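You operate a simulated robot arm through the tools that you are given. There is no shell and no other tool. Be economical: measure what you need, move in short steps, check, and stop when the job is done.

The job below is to be done with a simulated robot arm. You get a single attempt, and the scene is never put back.

## Task
Slot the divider in, put both pairs of socks away and shut the drawer.
Fine: blue socks on the blue felt, green socks on the green felt.

It is judged by the outcome, as a careful person would: the job done as asked, and still so three seconds after it is handed in. It fails if anything else is knocked over, pushed out of place, dropped, spilled or broken.

## Robot
A 6-joint arm with a two-finger parallel gripper, fixed in place. Base frame: the origin is at the foot of the arm, x ahead of it, y to its left, z up; the work surface is at about z = 84. Readings come in cm, degrees, newtons and seconds.
With the tool pointing down near the work surface it reaches from about 26 to 68 cm from the base axis. Its first joint turns from -66.0 to 66.0 degrees. Payload 2.9 kg.
The TCP is the grasp point between the finger pads, 3 cm short of the fingertips. In the tool frame z runs along the fingers and y along their closing line. Largest opening 11 cm; finger width 2, thickness 1; the body of the gripper, 4.8 by 11.2 cm, starts 5.5 cm behind the TCP.
Orientation is that of the tool frame in the base frame, as a unit quaternion [x, y, z, w]. With the fingers straight down and closing along the base's y, the tool's x points along the base's -x, its y along +y and its z along -z.

## Interface
- The arm moves only by the tool apply_moves. Its argument "increments" is a list of rows, each a list of 7 numbers: the shift along the tool's x, y, z in cm, then the turn, a rotation vector about the tool's x, y, z in degrees, then the finger opening in cm, from 0 to 11. In form: [[tx, ty, tz, wx, wy, wz, gripper], ...]. A call has 1 to 12 rows; each row is the pose to reach, as a shift and turn from the pose commanded when the call began, along the tool's axes at that moment. Rows are played at 5 a second. More than 5 cm and 8.6 degrees between two rows, or a gripper value outside its range, and nothing of the call is played. Where a pose cannot be reached the arm comes as near as it can. A force on the tool above 40 N (or 10 N above the force at the start of the call, whichever is more), or a blocked arm, ends the call early, and 0.2 s more pass. Each finger travels about 10.8 cm/s and halts on what it meets, pressing with about 25 N; the grip force reading is that of the motor and also rises with nothing between the fingers. The clock runs only during rows and for 0.2 s after the last one: add rows that repeat a pose to give the fingers time. The reply holds the time, the measured pose of the TCP, the force on the tool along the base axes, the opening and the grip force, in the units named above and with some noise, and new pictures: "views" is both (left out), scene, wrist or none.
- Cameras (640 x 400 px; columns grow to the right, rows downward): "scene" is fixed at [8.07, 43.72, 138.6]; the picture's right is [-0.71, -0.70, 0.00], its down [-0.40, 0.41, -0.82] and it looks along [0.57, -0.59, -0.57] (base axes); focal length 286 px, centre (320, 200). "wrist" rides on the gripper at [-3.6, 0, -5.7] in the tool frame; the picture's right is [0.00, -1.00, 0.00], its down [0.97, 0.00, -0.24] and it looks along [0.24, 0.00, 0.97] (tool axes); focal length 218 px, centre (320, 200). There is no depth. A picture from a camera that has moved, and an enlarged one, comes with that camera's place and axes in the base frame and with its lens.
- enlarge(camera, box): a new picture of the part [left, top, right, bottom] of that camera's present view, enlarged. The clock stands still meanwhile.
- hand_in(): hands the job in; it is judged then, once.

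Go step by step. Nothing tells you positions but the pictures and the camera data: compare them with the known pose of the tool, close in by small moves and look again before you grip or let go. The budget is 120 turns and 150 pictures, counting those below and the enlarged ones. Unless the task says otherwise, let go and move clear before handing in, and close with one line.

The tools are called after ">>>" as a command line: name --pt "numbers of a row" for each row, then --argument value for the rest, lists and objects as JSON in quotes. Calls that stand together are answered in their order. apply_moves: Moves the arm, as the interface text tells. Its arguments: {"type":"object","properties":{"increments":{"type":"array","items":{"type":"array","items":{"type":"number"}}},"views":{"type":"string","enum":["both","scene","wrist","none"]}},"required":["increments"]} The other tools are called the same way: enlarge (camera, box) takes an enlarged picture of a part of a camera's view; hand_in () hands the job in.

At the start:

```text
clock: 0.0
ee_pos: [39.12, -13.29, 115.07]
tcp_rot: [0.0, 1.0, 0.0, -0.001]
ft_force: [0.7, -0.8, 0.0]
finger_gap: 10.98
grasp_force: 0.0
```

scene: 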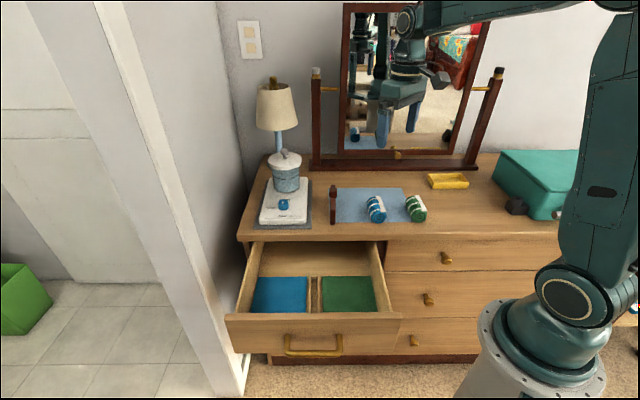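
wrist: 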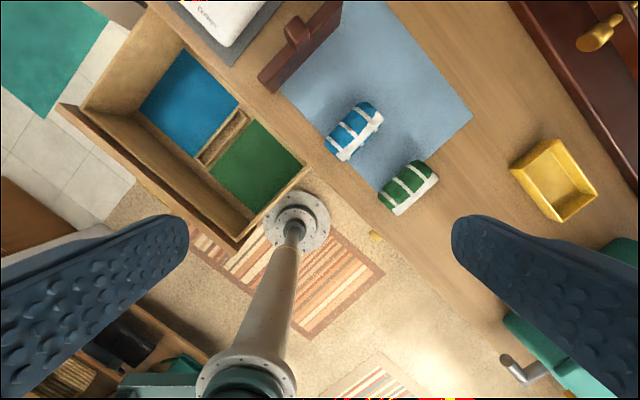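

I'll first look closely at the divider, drawer and socks.

>>> enlarge --camera "scene" --box '[220, 140, 460, 290]'

>>> enlarge --camera "scene" --box '[210, 230, 418, 360]'

>>> enlarge --camera "wrist" --box '[60, 0, 460, 250]'

```text
2.67 times, centred on (340, 215) of scene
camera zoom: at [8.07, 43.72, 138.6], right [-0.71, -0.7, 0.0], down [-0.4, 0.41, -0.82], along [0.57, -0.59, -0.57], focal length 762 px, centre (267, 160)
```

zoom: 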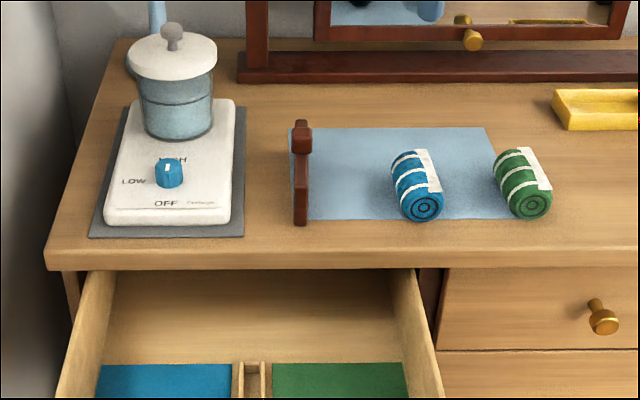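

```text
3.08 times, centred on (314, 295) of scene
camera zoom: at [8.07, 43.72, 138.6], right [-0.71, -0.7, 0.0], down [-0.4, 0.41, -0.82], along [0.57, -0.59, -0.57], focal length 879 px, centre (338, -92)
```

zoom: 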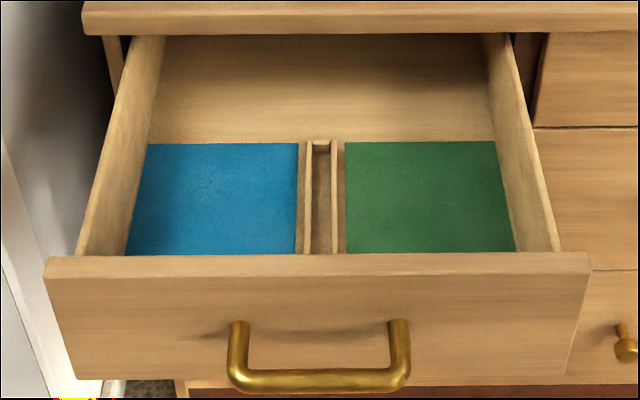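

```text
1.60 times, centred on (260, 125) of wrist
camera zoom: at [42.75, -13.09, 120.87], right [0.0, -1.0, 0.0], down [-0.97, 0.0, 0.24], along [-0.24, 0.0, -0.97], focal length 349 px, centre (416, 320)
```

zoom: 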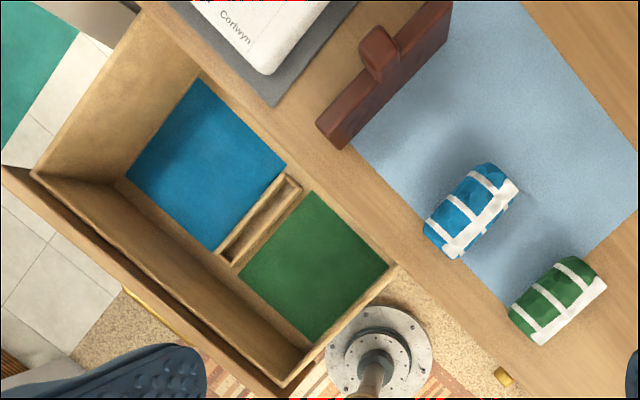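

The divider is a dark board standing on edge on the blue mat, near (57,-10) and roughly parallel to the slot near (44,8). The dresser is turned about 45°, so I'll move above the divider with the tool yawed to match.

>>> apply_moves --pt "-2.8 0.7 0.5 0 0 7.5 6" --pt "-5.6 1.4 1 0 0 15 6" --pt "-8.4 2.1 1.5 0 0 22.5 6" --pt "-11.2 2.8 2 0 0 30 6" --pt "-14 3.5 2.5 0 0 37.5 6" --pt "-16.9 4.3 3 0 0 45 6" --pt "-16.9 4.3 3 0 0 45 6"

```text
clock: 1.6
ee_pos: [56.19, -8.77, 112.02]
tcp_rot: [0.383, 0.924, 0.0, 0.0]
ft_force: [-0.3, -0.5, -0.1]
finger_gap: 5.98
grasp_force: 0.0
camera wrist: at [58.64, -11.29, 117.8], right [-0.71, -0.71, 0.0], down [-0.69, 0.69, 0.24], along [-0.17, 0.17, -0.97], focal length 218 px, centre (320, 200)
```

scene: 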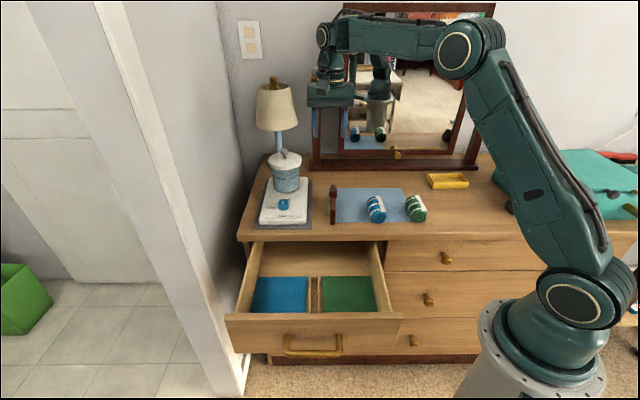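
wrist: 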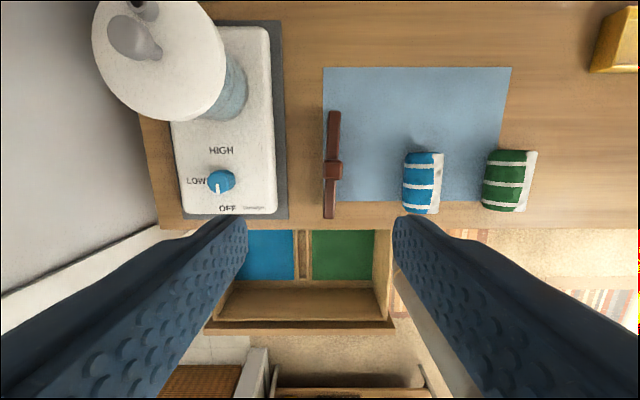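

The tool is lined up with the dresser. I'll zoom in on the divider and the drawer.

>>> enlarge --camera "wrist" --box '[260, 90, 420, 230]'

>>> enlarge --camera "wrist" --box '[200, 210, 400, 335]'

>>> enlarge --camera "scene" --box '[310, 170, 358, 230]'

```text
2.86 times, centred on (340, 160) of wrist
camera zoom: at [58.64, -11.29, 117.8], right [-0.71, -0.71, 0.0], down [-0.69, 0.69, 0.24], along [-0.17, 0.17, -0.97], focal length 624 px, centre (263, 314)
```

zoom: 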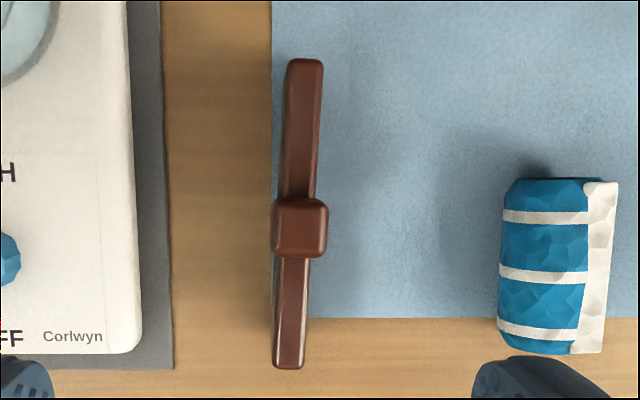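

```text
3.20 times, centred on (300, 272) of wrist
camera zoom: at [58.64, -11.29, 117.8], right [-0.71, -0.71, 0.0], down [-0.69, 0.69, 0.24], along [-0.17, 0.17, -0.97], focal length 698 px, centre (384, -32)
```

zoom: 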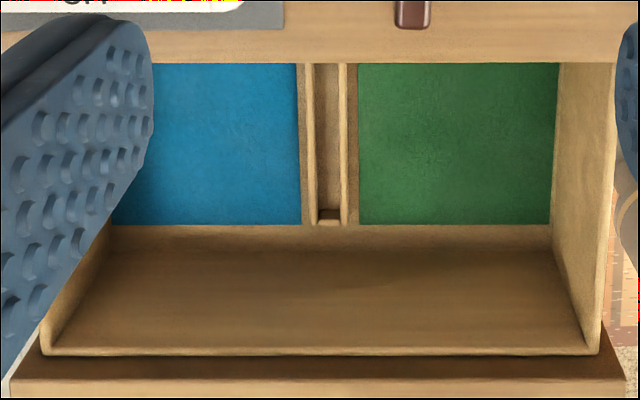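

```text
6.67 times, centred on (334, 200) of scene
camera zoom: at [8.07, 43.72, 138.6], right [-0.71, -0.7, 0.0], down [-0.4, 0.41, -0.82], along [0.57, -0.59, -0.57], focal length 1904 px, centre (227, 200)
```

zoom: 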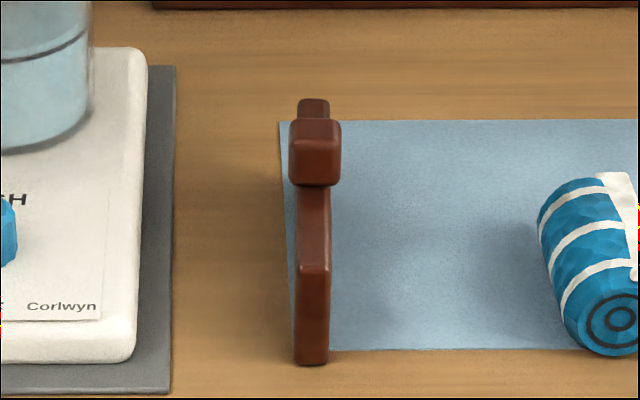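

The divider is about 13.6 cm long with its top at z≈89.6. Its knob is about 2.2 cm wide, near (55.7,-10.4) with its top at z≈92.5, and the board is turned about 2°. I'll go down to just above it and check.

>>> apply_moves --pt "-0.4 -0.7 3 0 0 1 5" --pt "-0.8 -1.5 6 0 0 2 5" --pt "-0.8 -1.5 9 0 0 2 5" --pt "-0.8 -1.5 12 0 0 2 5" --pt "-0.8 -1.5 12 0 0 2 5"

>>> enlarge --camera "wrist" --box '[240, 100, 400, 300]'

>>> enlarge --camera "scene" --box '[290, 140, 370, 230]'

```text
clock: 2.8
ee_pos: [55.56, -10.57, 100.01]
tcp_rot: [0.398, 0.917, 0.0, 0.0]
ft_force: [0.5, -0.9, -0.1]
finger_gap: 5.02
grasp_force: 0.0
camera wrist: at [58.02, -13.07, 105.79], right [-0.73, -0.68, 0.0], down [-0.66, 0.71, 0.24], along [-0.16, 0.18, -0.97], focal length 218 px, centre (320, 200)
```

scene: 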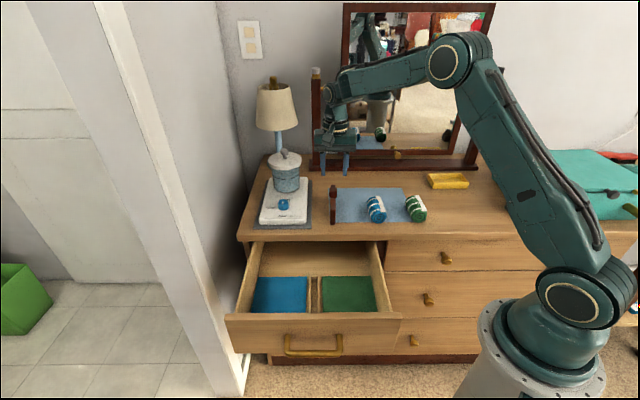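
wrist: 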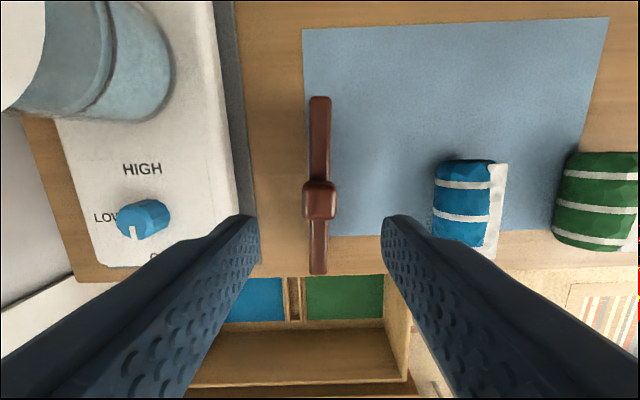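

```text
2.00 times, centred on (320, 200) of wrist
camera zoom: at [58.02, -13.07, 105.79], right [-0.73, -0.68, 0.0], down [-0.66, 0.71, 0.24], along [-0.16, 0.18, -0.97], focal length 436 px, centre (320, 200)
```

zoom: 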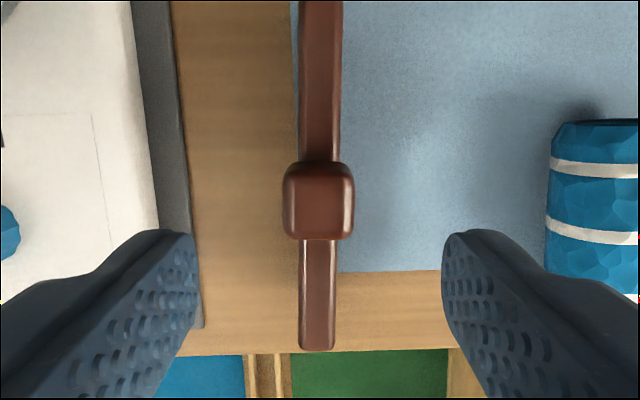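

```text
4.44 times, centred on (330, 185) of scene
camera zoom: at [8.07, 43.72, 138.6], right [-0.71, -0.7, 0.0], down [-0.4, 0.41, -0.82], along [0.57, -0.59, -0.57], focal length 1269 px, centre (276, 267)
```

zoom: 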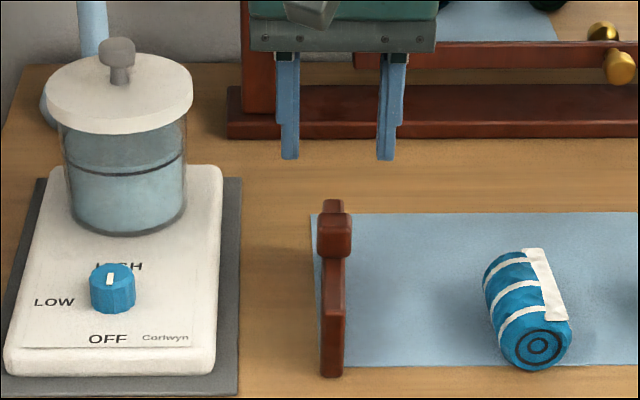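

The knob is centred under the gripper, so I'll go down to z≈91 and look before closing.

>>> apply_moves --pt "-0.3 0 3 0 0 0.5 5" --pt "-0.3 0 6 0 0 0.5 5" --pt "-0.3 0 8 0 0 0.5 5" --pt "-0.3 0 9 0 0 0.5 5"

>>> enlarge --camera "scene" --box '[290, 140, 370, 230]'

```text
clock: 3.8
ee_pos: [55.71, -10.91, 90.83]
tcp_rot: [0.404, 0.915, 0.0, 0.0]
ft_force: [-0.1, 0.3, 0.3]
finger_gap: 5.02
grasp_force: 0.0
camera wrist: at [58.17, -13.29, 96.82], right [-0.74, -0.68, 0.0], down [-0.66, 0.72, 0.24], along [-0.16, 0.18, -0.97], focal length 218 px, centre (320, 200)
```

scene: 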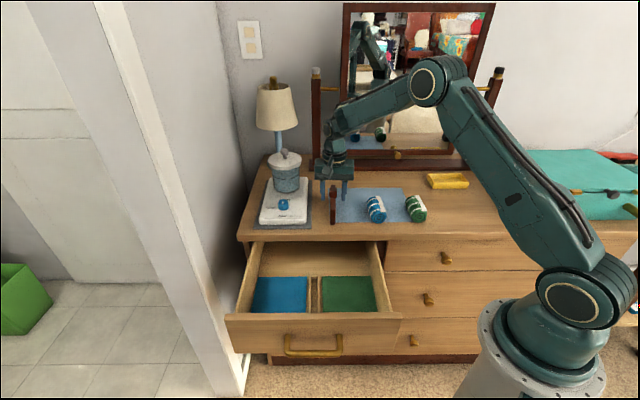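
wrist: 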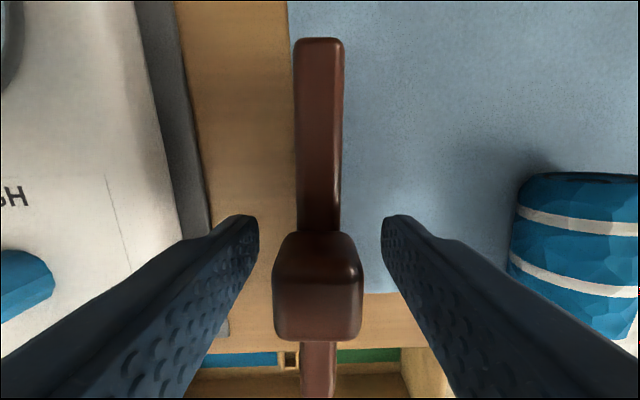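

```text
4.44 times, centred on (330, 185) of scene
camera zoom: at [8.07, 43.72, 138.6], right [-0.71, -0.7, 0.0], down [-0.4, 0.41, -0.82], along [0.57, -0.59, -0.57], focal length 1269 px, centre (276, 267)
```

zoom: 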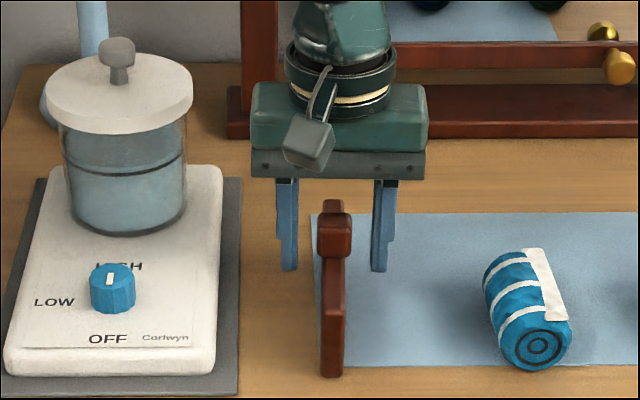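

The knob is between the pads. I'll shift 0.3 cm outward and close.

>>> apply_moves --pt "0.3 0 0 0 0 0 5" --pt "0.3 0 0 0 0 0 3" --pt "0.3 0 0 0 0 0 1.5" --pt "0.3 0 0 0 0 0 1.5" --pt "0.3 0 0 0 0 0 1.5"

```text
clock: 5.0
ee_pos: [55.64, -10.52, 91.08]
tcp_rot: [0.403, 0.915, 0.0, 0.0]
ft_force: [0.2, 0.1, -0.3]
finger_gap: 2.35
grasp_force: 25.0
camera wrist: at [58.0, -13.06, 96.85], right [-0.74, -0.68, 0.0], down [-0.66, 0.72, 0.24], along [-0.16, 0.18, -0.97], focal length 218 px, centre (320, 200)
```

scene: 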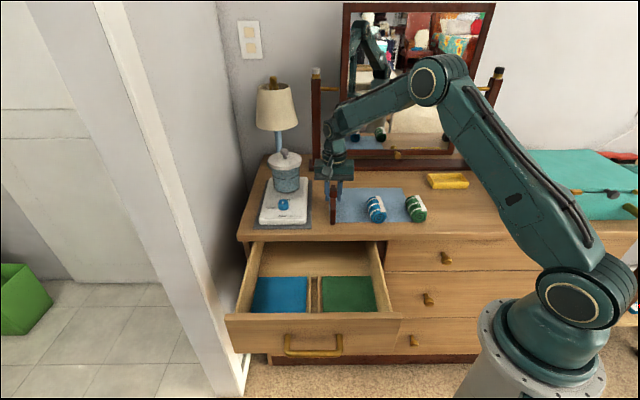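
wrist: 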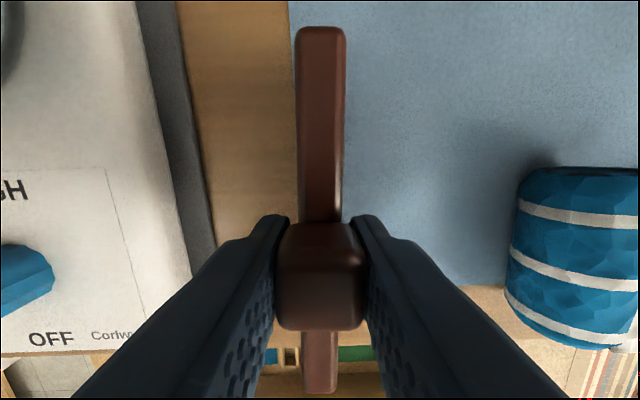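

The divider is gripped. I'll lift it, take it over the slot and square the yaw to 45°.

>>> apply_moves --pt "0 0 -3 0 0 0 1.5" --pt "0 0 -6 0 0 0 1.5" --pt "0 0 -9 0 0 0 1.5" --pt "3.6 0 -9 0 0 0 1.5" --pt "7.2 0.5 -9 0 0 -0.5 1.5" --pt "10.8 1.5 -9 0 0 -1 1.5" --pt "14.4 2.5 -9 0 0 -1.5 1.5" --pt "18 3.5 -9 0 0 -2 1.5" --pt "21.6 4.45 -9 0 0 -2.5 1.5" --pt "21.6 4.45 -9 0 0 -2.5 1.5"

>>> enlarge --camera "scene" --box '[210, 180, 418, 340]'

>>> enlarge --camera "wrist" --box '[160, 50, 480, 370]'

```text
clock: 7.2
ee_pos: [44.26, 8.55, 100.09]
tcp_rot: [0.383, 0.924, -0.001, 0.0]
ft_force: [-0.2, -0.4, -0.9]
finger_gap: 2.32
grasp_force: 24.9
camera wrist: at [46.78, 6.04, 105.96], right [-0.71, -0.71, 0.0], down [-0.69, 0.69, 0.24], along [-0.17, 0.17, -0.97], focal length 218 px, centre (320, 200)
```

scene: 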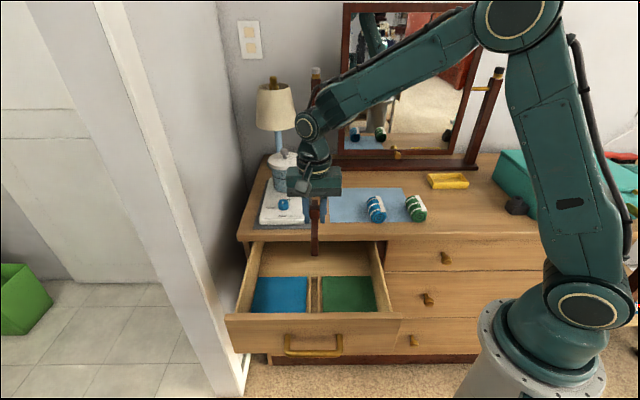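
wrist: 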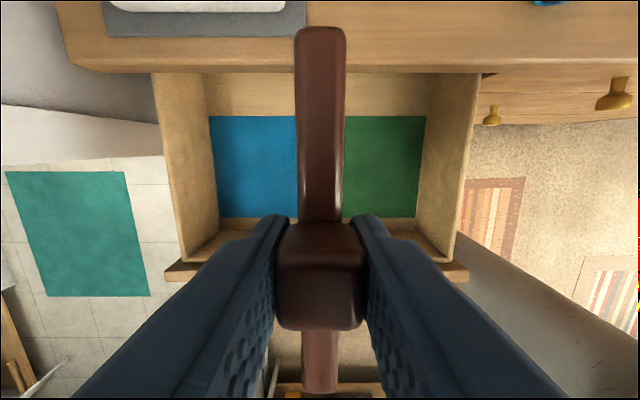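

```text
2.50 times, centred on (314, 260) of scene
camera zoom: at [8.06, 43.73, 138.6], right [-0.71, -0.7, 0.0], down [-0.4, 0.41, -0.82], along [0.57, -0.59, -0.57], focal length 714 px, centre (335, 50)
```

zoom: 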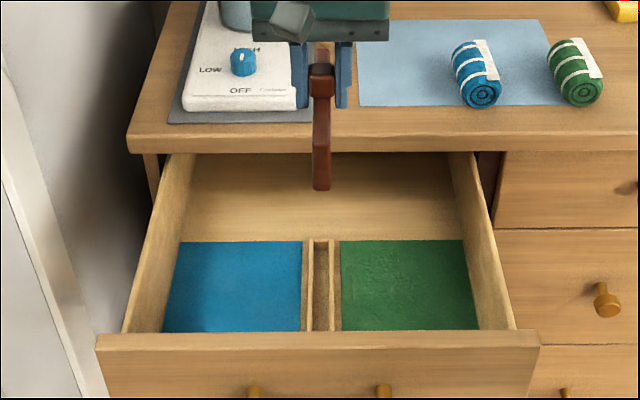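

```text
1.25 times, centred on (320, 210) of wrist
camera zoom: at [46.78, 6.04, 105.96], right [-0.71, -0.71, 0.0], down [-0.69, 0.69, 0.24], along [-0.17, 0.17, -0.97], focal length 273 px, centre (320, 188)
```

zoom: 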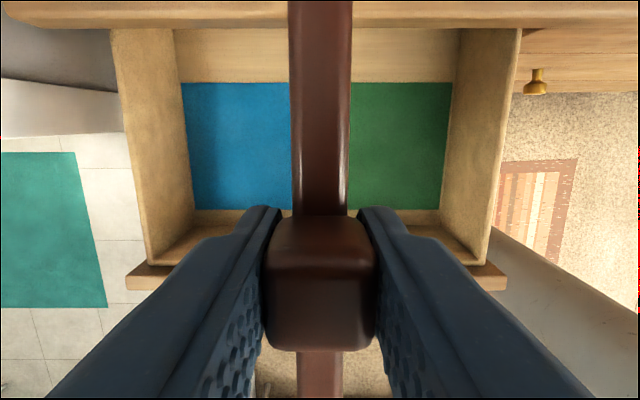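

At yaw 45° the tool matches the drawer, and the slot looks about 0.3 cm further toward +s (image left). I'll shift and lower to just above the rails, then check from the scene camera.

>>> apply_moves --pt "0 0.25 3 0 0 0 1.5" --pt "0 0.25 6 0 0 0 1.5" --pt "0 0.25 9 0 0 0 1.5" --pt "0 0.25 12 0 0 0 1.5" --pt "0 0.25 15 0 0 0 1.5" --pt "0 0.25 15 0 0 0 1.5"

>>> enlarge --camera "scene" --box '[270, 220, 366, 340]'

```text
clock: 8.6
ee_pos: [44.36, 8.56, 85.0]
tcp_rot: [0.382, 0.924, 0.0, -0.001]
ft_force: [-0.3, 0.3, 0.2]
finger_gap: 2.37
grasp_force: 25.0
camera wrist: at [46.89, 6.09, 90.88], right [-0.71, -0.71, 0.0], down [-0.69, 0.69, 0.24], along [-0.17, 0.17, -0.97], focal length 218 px, centre (320, 200)
```

scene: 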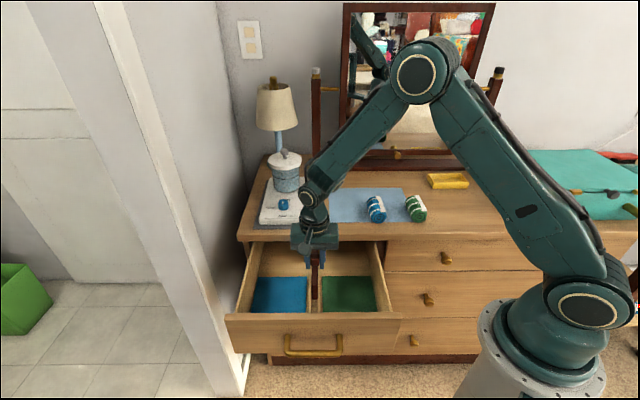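
wrist: 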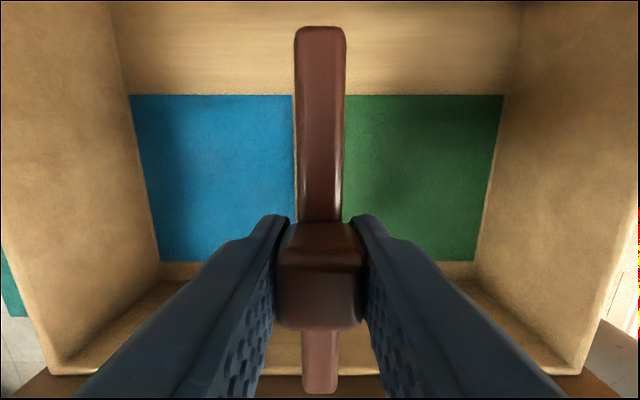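

```text
3.33 times, centred on (318, 280) of scene
camera zoom: at [8.07, 43.72, 138.6], right [-0.71, -0.7, 0.0], down [-0.4, 0.41, -0.82], along [0.57, -0.59, -0.57], focal length 952 px, centre (327, -67)
```

zoom: 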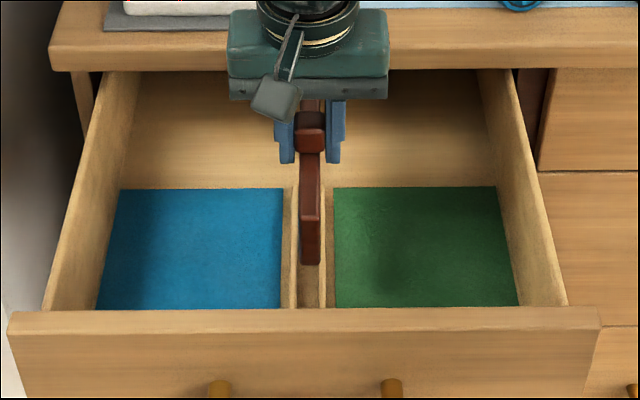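

>>> enlarge --camera "scene" --box '[296, 270, 336, 318]'

>>> enlarge --camera "wrist" --box '[260, 70, 380, 280]'

```text
8.33 times, centred on (316, 294) of scene
camera zoom: at [8.07, 43.72, 138.6], right [-0.71, -0.7, 0.0], down [-0.4, 0.41, -0.82], along [0.57, -0.59, -0.57], focal length 2380 px, centre (353, -583)
```

zoom: 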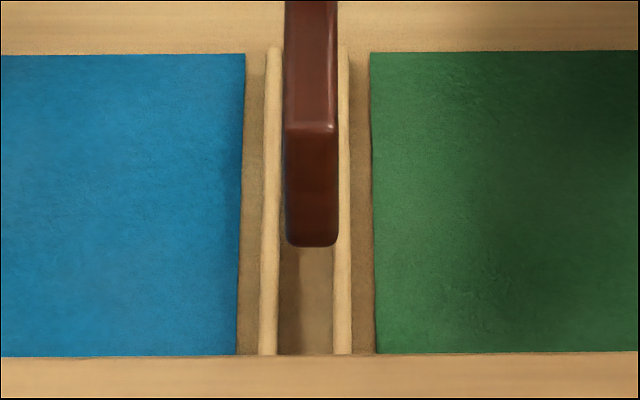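

```text
1.90 times, centred on (320, 175) of wrist
camera zoom: at [46.89, 6.09, 90.88], right [-0.71, -0.71, 0.0], down [-0.69, 0.69, 0.24], along [-0.17, 0.17, -0.97], focal length 416 px, centre (320, 248)
```

zoom: 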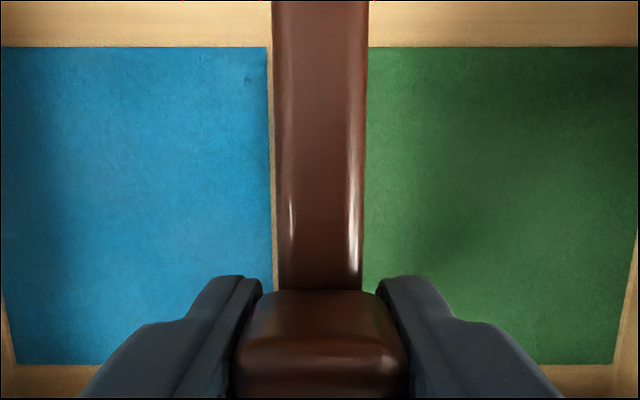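

The board needs about 0.15–0.2 cm more toward image left. I'll shift it, lower 3 cm and look again.

>>> apply_moves --pt "0 0.17 0 0 0 0 1.5" --pt "0 0.17 1.5 0 0 0 1.5" --pt "0 0.17 3 0 0 0 1.5" --pt "0 0.17 3 0 0 0 1.5" --views "none"

>>> enlarge --camera "scene" --box '[296, 270, 336, 318]'

>>> enlarge --camera "wrist" --box '[220, 0, 420, 250]'

```text
clock: 9.6
ee_pos: [44.6, 8.83, 82.07]
tcp_rot: [0.383, 0.924, 0.0, 0.0]
ft_force: [0.4, -0.7, -1.1]
finger_gap: 2.34
grasp_force: 25.4
```

```text
8.33 times, centred on (316, 294) of scene
camera zoom: at [8.07, 43.72, 138.6], right [-0.71, -0.7, 0.0], down [-0.4, 0.41, -0.82], along [0.57, -0.59, -0.57], focal length 2380 px, centre (353, -583)
```

zoom: 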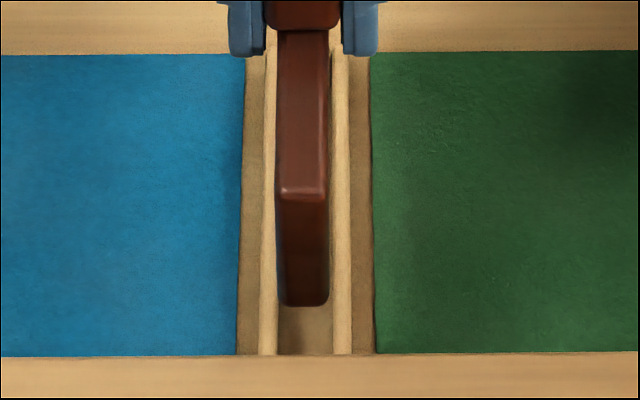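

```text
1.60 times, centred on (320, 125) of wrist
camera zoom: at [47.12, 6.26, 87.92], right [-0.71, -0.71, 0.0], down [-0.69, 0.69, 0.24], along [-0.17, 0.17, -0.97], focal length 349 px, centre (320, 320)
```

zoom: 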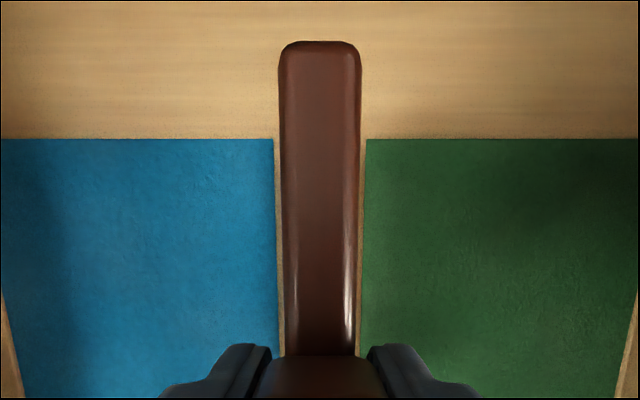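

The board is centred over the slot, so I'll lower it slowly and watch the force.

>>> apply_moves --pt "0.1 0 0.7 0 0 0 1.5" --pt "0.1 0 1.4 0 0 0 1.5" --pt "0.1 0 2.1 0 0 0 1.5" --pt "0.1 0 2.8 0 0 0 1.5" --views "none"

>>> enlarge --camera "scene" --box '[286, 250, 346, 325]'

>>> enlarge --camera "wrist" --box '[220, 0, 420, 250]'

```text
clock: 10.6
ee_pos: [44.53, 8.93, 79.27]
tcp_rot: [0.382, 0.924, 0.0, 0.0]
ft_force: [0.9, 0.6, -0.4]
finger_gap: 2.3
grasp_force: 25.1
```

```text
5.33 times, centred on (316, 288) of scene
camera zoom: at [8.07, 43.72, 138.6], right [-0.71, -0.7, 0.0], down [-0.4, 0.41, -0.82], along [0.57, -0.59, -0.57], focal length 1523 px, centre (341, -267)
```

zoom: 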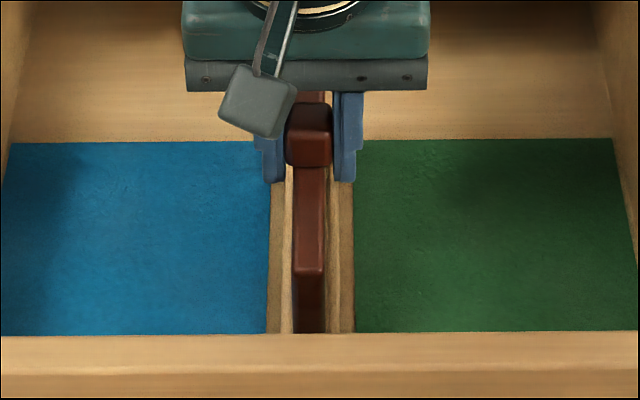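

```text
1.60 times, centred on (320, 125) of wrist
camera zoom: at [47.06, 6.37, 85.09], right [-0.71, -0.71, 0.0], down [-0.69, 0.69, 0.24], along [-0.17, 0.17, -0.97], focal length 349 px, centre (320, 320)
```

zoom: 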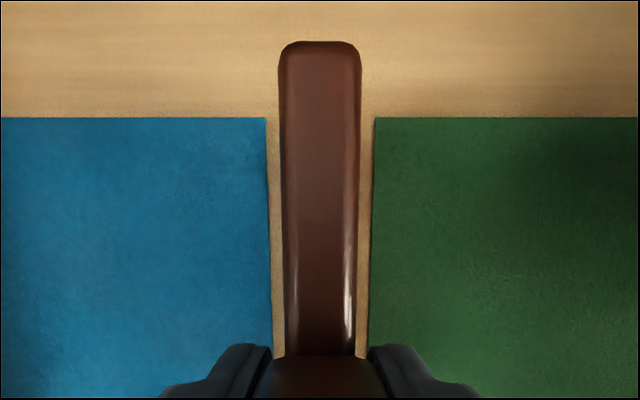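

>>> apply_moves --pt "0 0 0.4 0 0 0 1.5" --pt "0 0 0.8 0 0 0 1.5" --pt "0 0 1.2 0 0 0 1.5" --views "none"

>>> enlarge --camera "scene" --box '[286, 250, 346, 325]'

>>> enlarge --camera "wrist" --box '[220, 0, 420, 250]'

```text
clock: 11.4
ee_pos: [44.49, 8.78, 78.14]
tcp_rot: [0.382, 0.924, 0.0, 0.0]
ft_force: [-0.1, -0.6, -0.6]
finger_gap: 2.33
grasp_force: 24.8
```

```text
5.33 times, centred on (316, 288) of scene
camera zoom: at [8.07, 43.72, 138.6], right [-0.71, -0.7, 0.0], down [-0.4, 0.41, -0.82], along [0.57, -0.59, -0.57], focal length 1523 px, centre (341, -267)
```

zoom: 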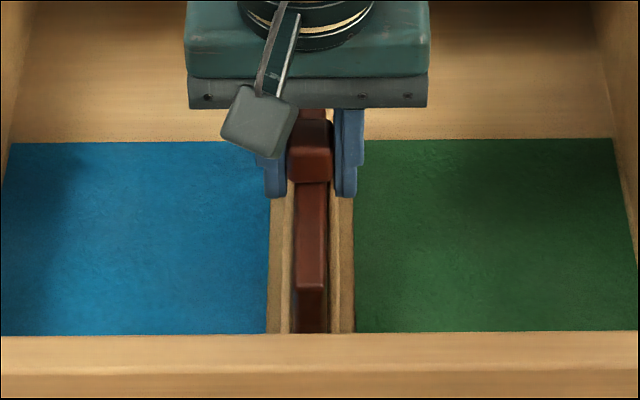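

```text
1.60 times, centred on (320, 125) of wrist
camera zoom: at [47.02, 6.33, 83.91], right [-0.71, -0.71, 0.0], down [-0.69, 0.69, 0.24], along [-0.17, 0.17, -0.97], focal length 349 px, centre (320, 320)
```

zoom: 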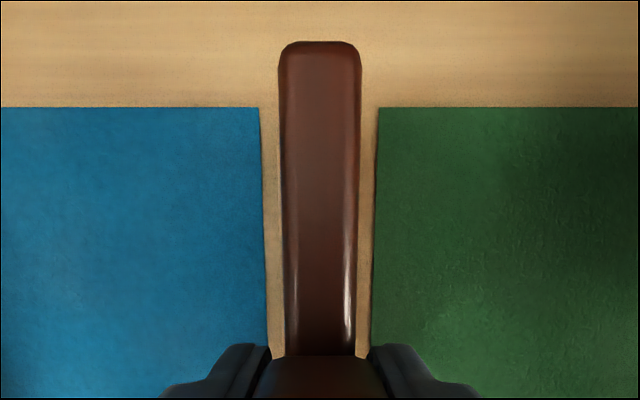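

>>> apply_moves --pt "0 0 0.3 0 0 0 1.5" --pt "0 0 0.6 0 0 0 1.5" --pt "0 0 0.9 0 0 0 1.5" --pt "0 0 1.2 0 0 0 1.5" --views "none"

>>> enlarge --camera "scene" --box '[286, 250, 346, 325]'

>>> enlarge --camera "wrist" --box '[220, 0, 420, 250]'

```text
clock: 12.4
ee_pos: [44.56, 8.86, 76.75]
tcp_rot: [0.382, 0.924, 0.0, 0.0]
ft_force: [-1.0, 0.6, -0.2]
finger_gap: 2.34
grasp_force: 24.5
```

```text
5.33 times, centred on (316, 288) of scene
camera zoom: at [8.07, 43.72, 138.6], right [-0.71, -0.7, 0.0], down [-0.4, 0.41, -0.82], along [0.57, -0.59, -0.57], focal length 1523 px, centre (341, -267)
```

zoom: 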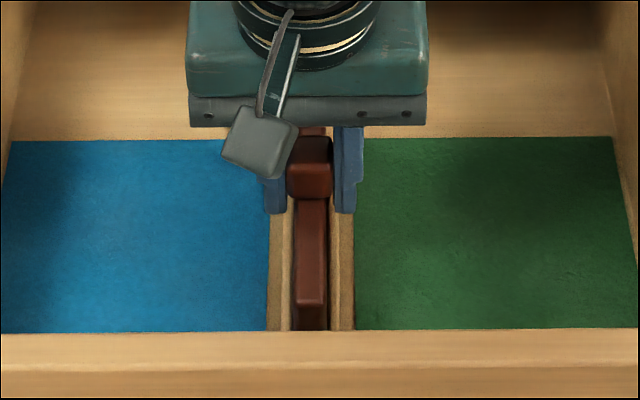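

```text
1.60 times, centred on (320, 125) of wrist
camera zoom: at [47.03, 6.36, 82.68], right [-0.71, -0.71, 0.0], down [-0.69, 0.69, 0.24], along [-0.17, 0.17, -0.97], focal length 349 px, centre (320, 320)
```

zoom: 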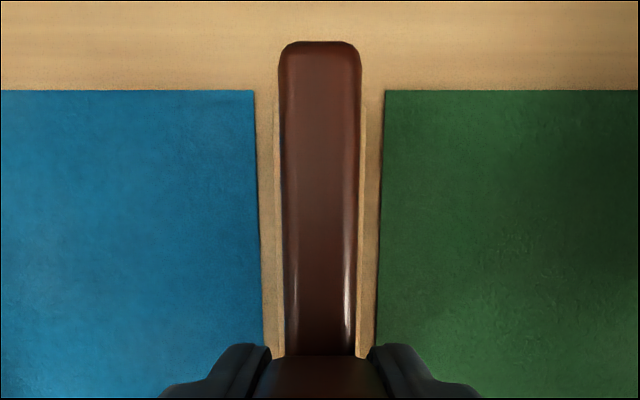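

The board is entering between the rails with almost no force. I'll keep lowering until it bottoms out.

>>> apply_moves --pt "0 0 0.3 0 0 0 1.5" --pt "0 0 0.6 0 0 0 1.5" --pt "0 0 0.9 0 0 0 1.5" --pt "0 0 1.2 0 0 0 1.5" --views "none"

>>> enlarge --camera "scene" --box '[286, 250, 346, 325]'

>>> enlarge --camera "wrist" --box '[220, 0, 420, 250]'

```text
clock: 13.4
ee_pos: [44.67, 8.79, 75.72]
tcp_rot: [0.383, 0.924, 0.001, 0.002]
ft_force: [-3.7, -2.1, 22.9]
finger_gap: 2.35
grasp_force: 24.8
```

```text
5.33 times, centred on (316, 288) of scene
camera zoom: at [8.03, 43.71, 138.61], right [-0.71, -0.7, 0.0], down [-0.4, 0.41, -0.82], along [0.57, -0.59, -0.57], focal length 1523 px, centre (341, -267)
```

zoom: 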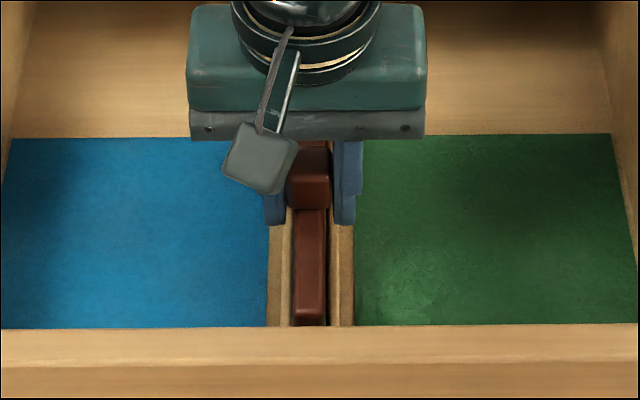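

```text
1.60 times, centred on (320, 125) of wrist
camera zoom: at [47.11, 6.3, 81.6], right [-0.71, -0.71, 0.0], down [-0.69, 0.69, 0.24], along [-0.17, 0.17, -0.97], focal length 349 px, centre (320, 320)
```

zoom: 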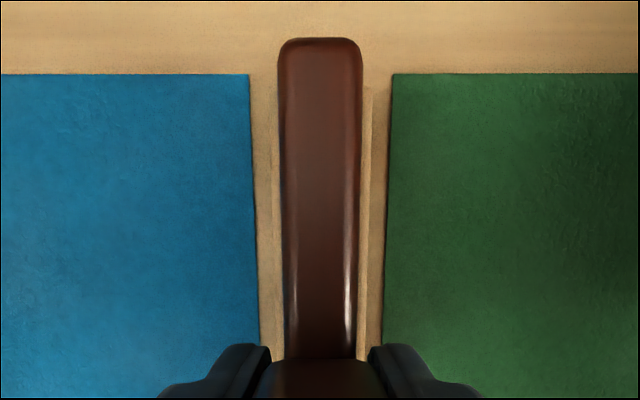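

>>> enlarge --camera "scene" --box '[300, 280, 332, 320]'

>>> enlarge --camera "scene" --box '[210, 180, 418, 340]'

>>> enlarge --camera "wrist" --box '[280, 10, 360, 110]'

```text
10.00 times, centred on (316, 300) of scene
camera zoom: at [8.03, 43.71, 138.61], right [-0.71, -0.7, 0.0], down [-0.4, 0.41, -0.82], along [0.57, -0.59, -0.57], focal length 2856 px, centre (360, -800)
```

zoom: 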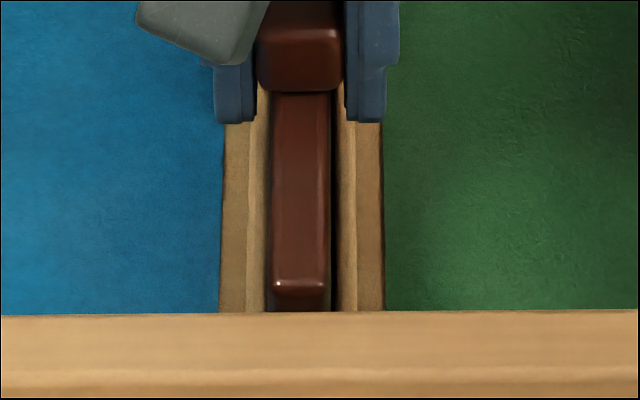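

```text
2.50 times, centred on (314, 260) of scene
camera zoom: at [8.03, 43.71, 138.61], right [-0.71, -0.7, 0.0], down [-0.4, 0.41, -0.82], along [0.57, -0.59, -0.57], focal length 714 px, centre (335, 50)
```

zoom: 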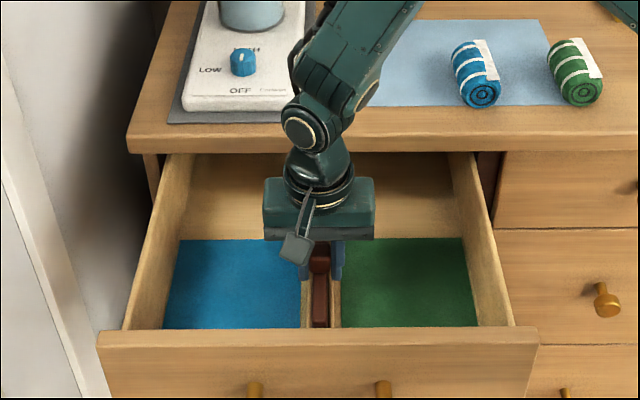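

```text
4.00 times, centred on (320, 60) of wrist
camera zoom: at [47.11, 6.3, 81.6], right [-0.71, -0.71, 0.0], down [-0.69, 0.69, 0.24], along [-0.17, 0.17, -0.97], focal length 873 px, centre (320, 760)
```

zoom: 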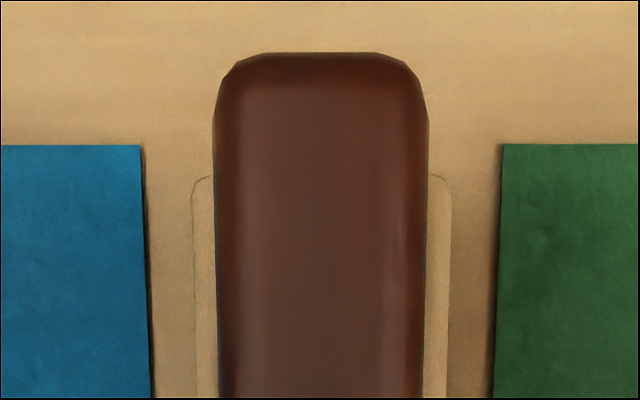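

The tool met 23 N, and the drawer has shifted about 0.2 cm inward. To be sure the board isn't on the back lip, I'll ease up, shift outward a little and press down again gently.

>>> apply_moves --pt "0 0 -0.4 0 0 0 1.5" --pt "0.3 0 -0.4 0 0 0 1.5" --pt "0.3 0 -0.2 0 0 0 1.5" --pt "0.3 0 0 0 0 0 1.5" --pt "0.3 0 0.15 0 0 0 1.5" --views "none"

>>> enlarge --camera "scene" --box '[286, 250, 346, 325]'

>>> enlarge --camera "wrist" --box '[280, 10, 360, 110]'

```text
clock: 14.6
ee_pos: [44.36, 9.07, 75.51]
tcp_rot: [0.382, 0.924, 0.001, 0.0]
ft_force: [-1.5, -4.0, 22.2]
finger_gap: 2.39
grasp_force: 25.1
```

```text
5.33 times, centred on (316, 288) of scene
camera zoom: at [8.03, 43.71, 138.61], right [-0.71, -0.7, 0.0], down [-0.4, 0.41, -0.82], along [0.57, -0.59, -0.57], focal length 1523 px, centre (341, -267)
```

zoom: 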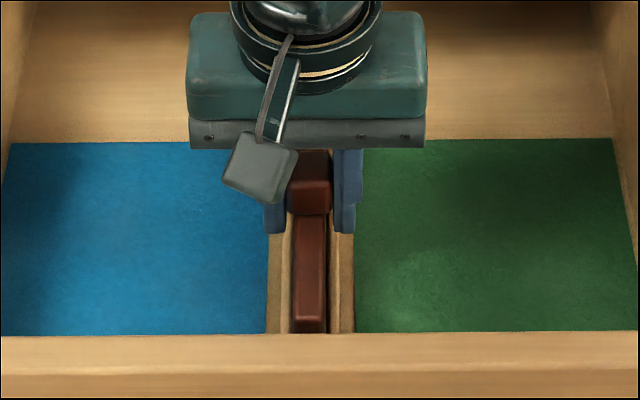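

```text
4.00 times, centred on (320, 60) of wrist
camera zoom: at [46.86, 6.55, 81.43], right [-0.71, -0.71, 0.0], down [-0.69, 0.69, 0.24], along [-0.17, 0.17, -0.97], focal length 873 px, centre (320, 760)
```

zoom: 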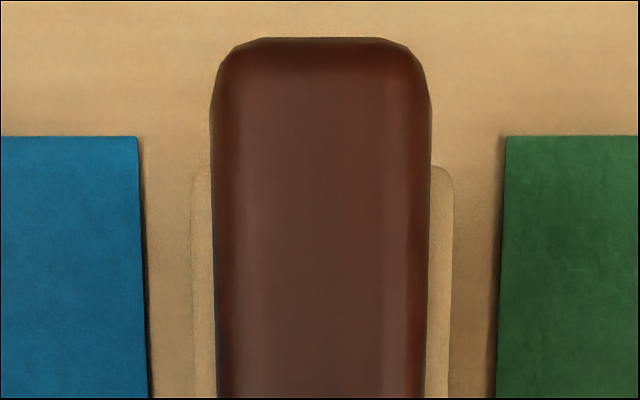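

The drawer followed the board and the depth is unchanged, so the divider is captured in the slot and on its floor. I'll release and rise.

>>> apply_moves --pt "0 0 -0.15 0 0 0 2.5" --pt "0 0 -0.15 0 0 0 4" --pt "0 0 -0.15 0 0 0 4.5" --pt "0 0 -3 0 0 0 4.5" --pt "0 0 -6 0 0 0 4.5" --pt "0 0 -10 0 0 0 4.5" --pt "0 0 -14 0 0 0 4.5" --pt "0 0 -18 0 0 0 4.5"

>>> enlarge --camera "scene" --box '[270, 240, 366, 320]'

>>> enlarge --camera "wrist" --box '[220, 80, 420, 330]'

```text
clock: 16.4
ee_pos: [44.2, 8.97, 93.46]
tcp_rot: [0.383, 0.924, 0.0, 0.0]
ft_force: [-0.8, 0.3, 0.2]
finger_gap: 4.52
grasp_force: 0.0
camera wrist: at [46.77, 6.55, 99.34], right [-0.71, -0.71, 0.0], down [-0.69, 0.69, 0.24], along [-0.17, 0.17, -0.97], focal length 218 px, centre (320, 200)
```

scene: 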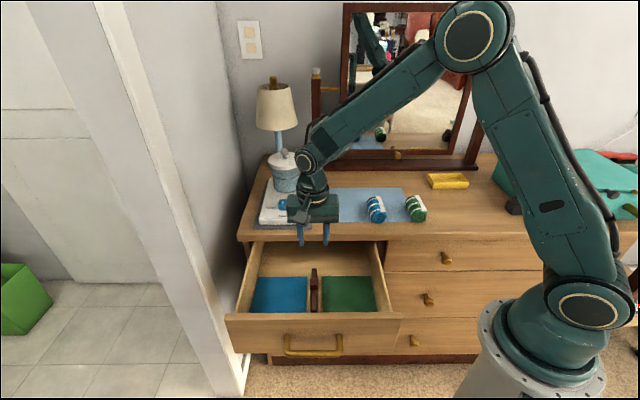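
wrist: 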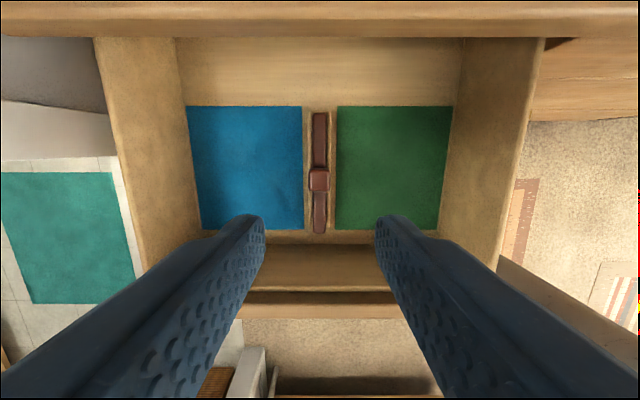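

```text
5.00 times, centred on (318, 280) of scene
camera zoom: at [8.06, 43.72, 138.6], right [-0.71, -0.7, 0.0], down [-0.4, 0.41, -0.82], along [0.57, -0.59, -0.57], focal length 1428 px, centre (330, -200)
```

zoom: 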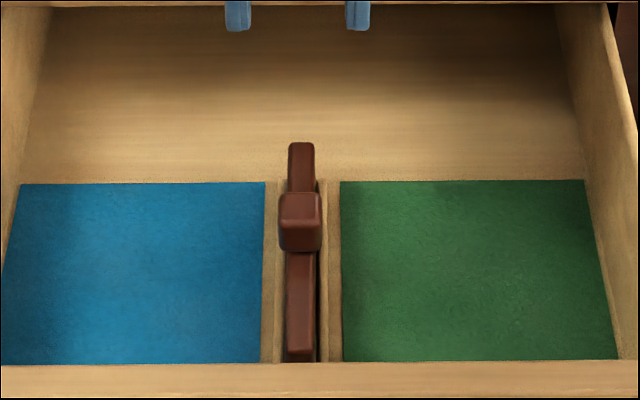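

```text
1.60 times, centred on (320, 205) of wrist
camera zoom: at [46.77, 6.55, 99.34], right [-0.71, -0.71, 0.0], down [-0.69, 0.69, 0.24], along [-0.17, 0.17, -0.97], focal length 349 px, centre (320, 192)
```

zoom: 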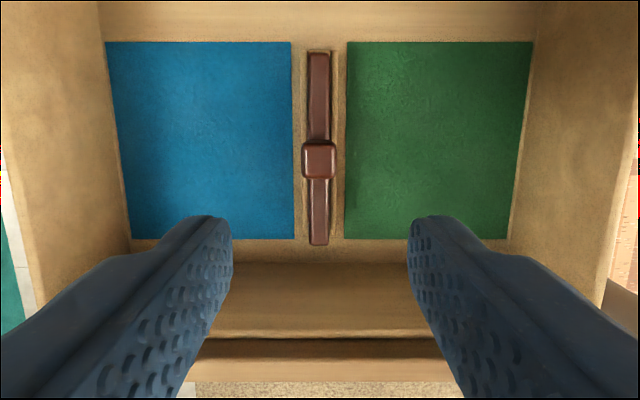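

The divider is seated. The felt centres work out to about (51.2,15.8) for blue and (37.5,2.1) for green, with felt at z≈69.5. Next is the blue socks near (44.8,-18).

>>> apply_moves --pt "0 0 -3.5 0 0 0 6" --pt "-1 -1 -7 0 0 0 7.5" --pt "-4 -4 -10 0 0 0 8.5" --pt "-7.1 -7 -10 0 0 0 8.5" --pt "-10.2 -10 -10 0 0 0 8.5" --pt "-13.3 -13 -10 0 0 0 8.5" --pt "-16.4 -16 -10 0 0 0 8.5" --pt "-19.5 -18.7 -10 0 0 0 8.5" --pt "-19.5 -18.7 -7 0 0 0 8.5" --pt "-19.5 -18.7 -7 0 0 0 8.5"

>>> enlarge --camera "wrist" --box '[200, 80, 520, 280]'

>>> enlarge --camera "scene" --box '[340, 160, 444, 230]'

```text
refused: row 3 steps farther than a row can; nothing moved
```

```text
2.00 times, centred on (360, 180) of wrist
camera zoom: at [46.77, 6.55, 99.34], right [-0.71, -0.71, 0.0], down [-0.69, 0.69, 0.24], along [-0.17, 0.17, -0.97], focal length 436 px, centre (240, 240)
```

zoom: 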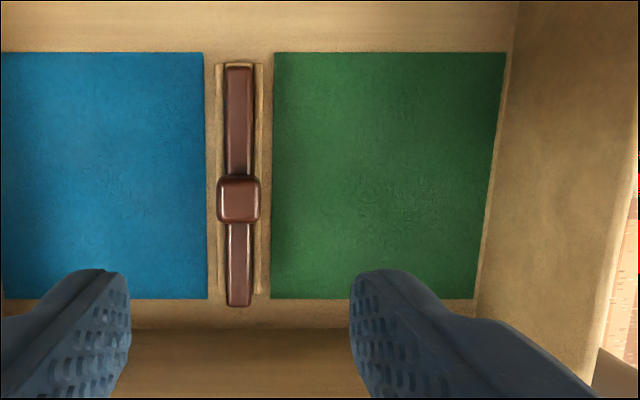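

```text
5.71 times, centred on (392, 195) of scene
camera zoom: at [8.06, 43.72, 138.6], right [-0.71, -0.7, 0.0], down [-0.4, 0.41, -0.82], along [0.57, -0.59, -0.57], focal length 1632 px, centre (-91, 229)
```

zoom: 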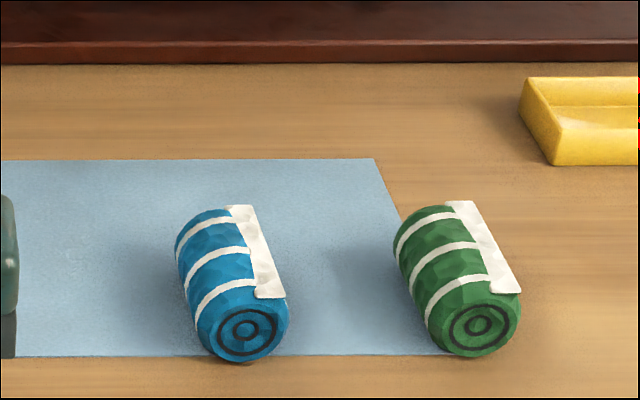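

One step was too long, so I'm resending with shorter ones.

>>> apply_moves --pt "0 0 -4 0 0 0 6" --pt "-0.5 -0.5 -8 0 0 0 7.5" --pt "-3.5 -3.5 -10 0 0 0 8.5" --pt "-6.7 -6.6 -10 0 0 0 8.5" --pt "-9.9 -9.7 -10 0 0 0 8.5" --pt "-13.1 -12.8 -10 0 0 0 8.5" --pt "-16.3 -15.8 -10 0 0 0 8.5" --pt "-19.5 -18.7 -10 0 0 0 8.5" --pt "-19.5 -18.7 -7 0 0 0 8.5" --pt "-19.5 -18.7 -7 0 0 0 8.5"

>>> enlarge --camera "wrist" --box '[200, 80, 520, 280]'

```text
clock: 18.6
ee_pos: [44.82, -17.97, 100.41]
tcp_rot: [0.383, 0.924, -0.001, 0.0]
ft_force: [0.2, 0.2, 0.7]
finger_gap: 8.52
grasp_force: 0.0
camera wrist: at [47.39, -20.55, 106.28], right [-0.71, -0.71, 0.0], down [-0.69, 0.69, 0.24], along [-0.17, 0.17, -0.97], focal length 218 px, centre (320, 200)
```

scene: 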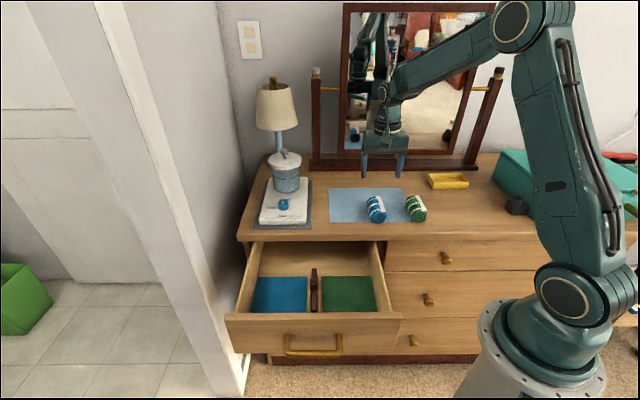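
wrist: 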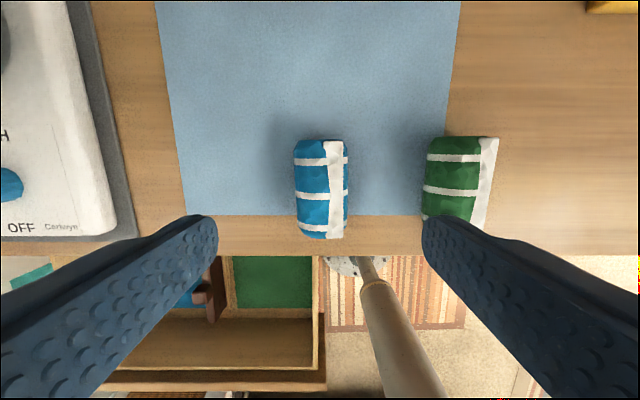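

```text
2.00 times, centred on (360, 180) of wrist
camera zoom: at [47.39, -20.55, 106.28], right [-0.71, -0.71, 0.0], down [-0.69, 0.69, 0.24], along [-0.17, 0.17, -0.97], focal length 436 px, centre (240, 240)
```

zoom: 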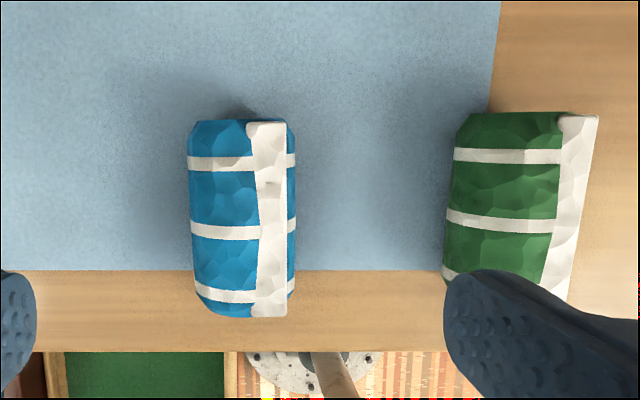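

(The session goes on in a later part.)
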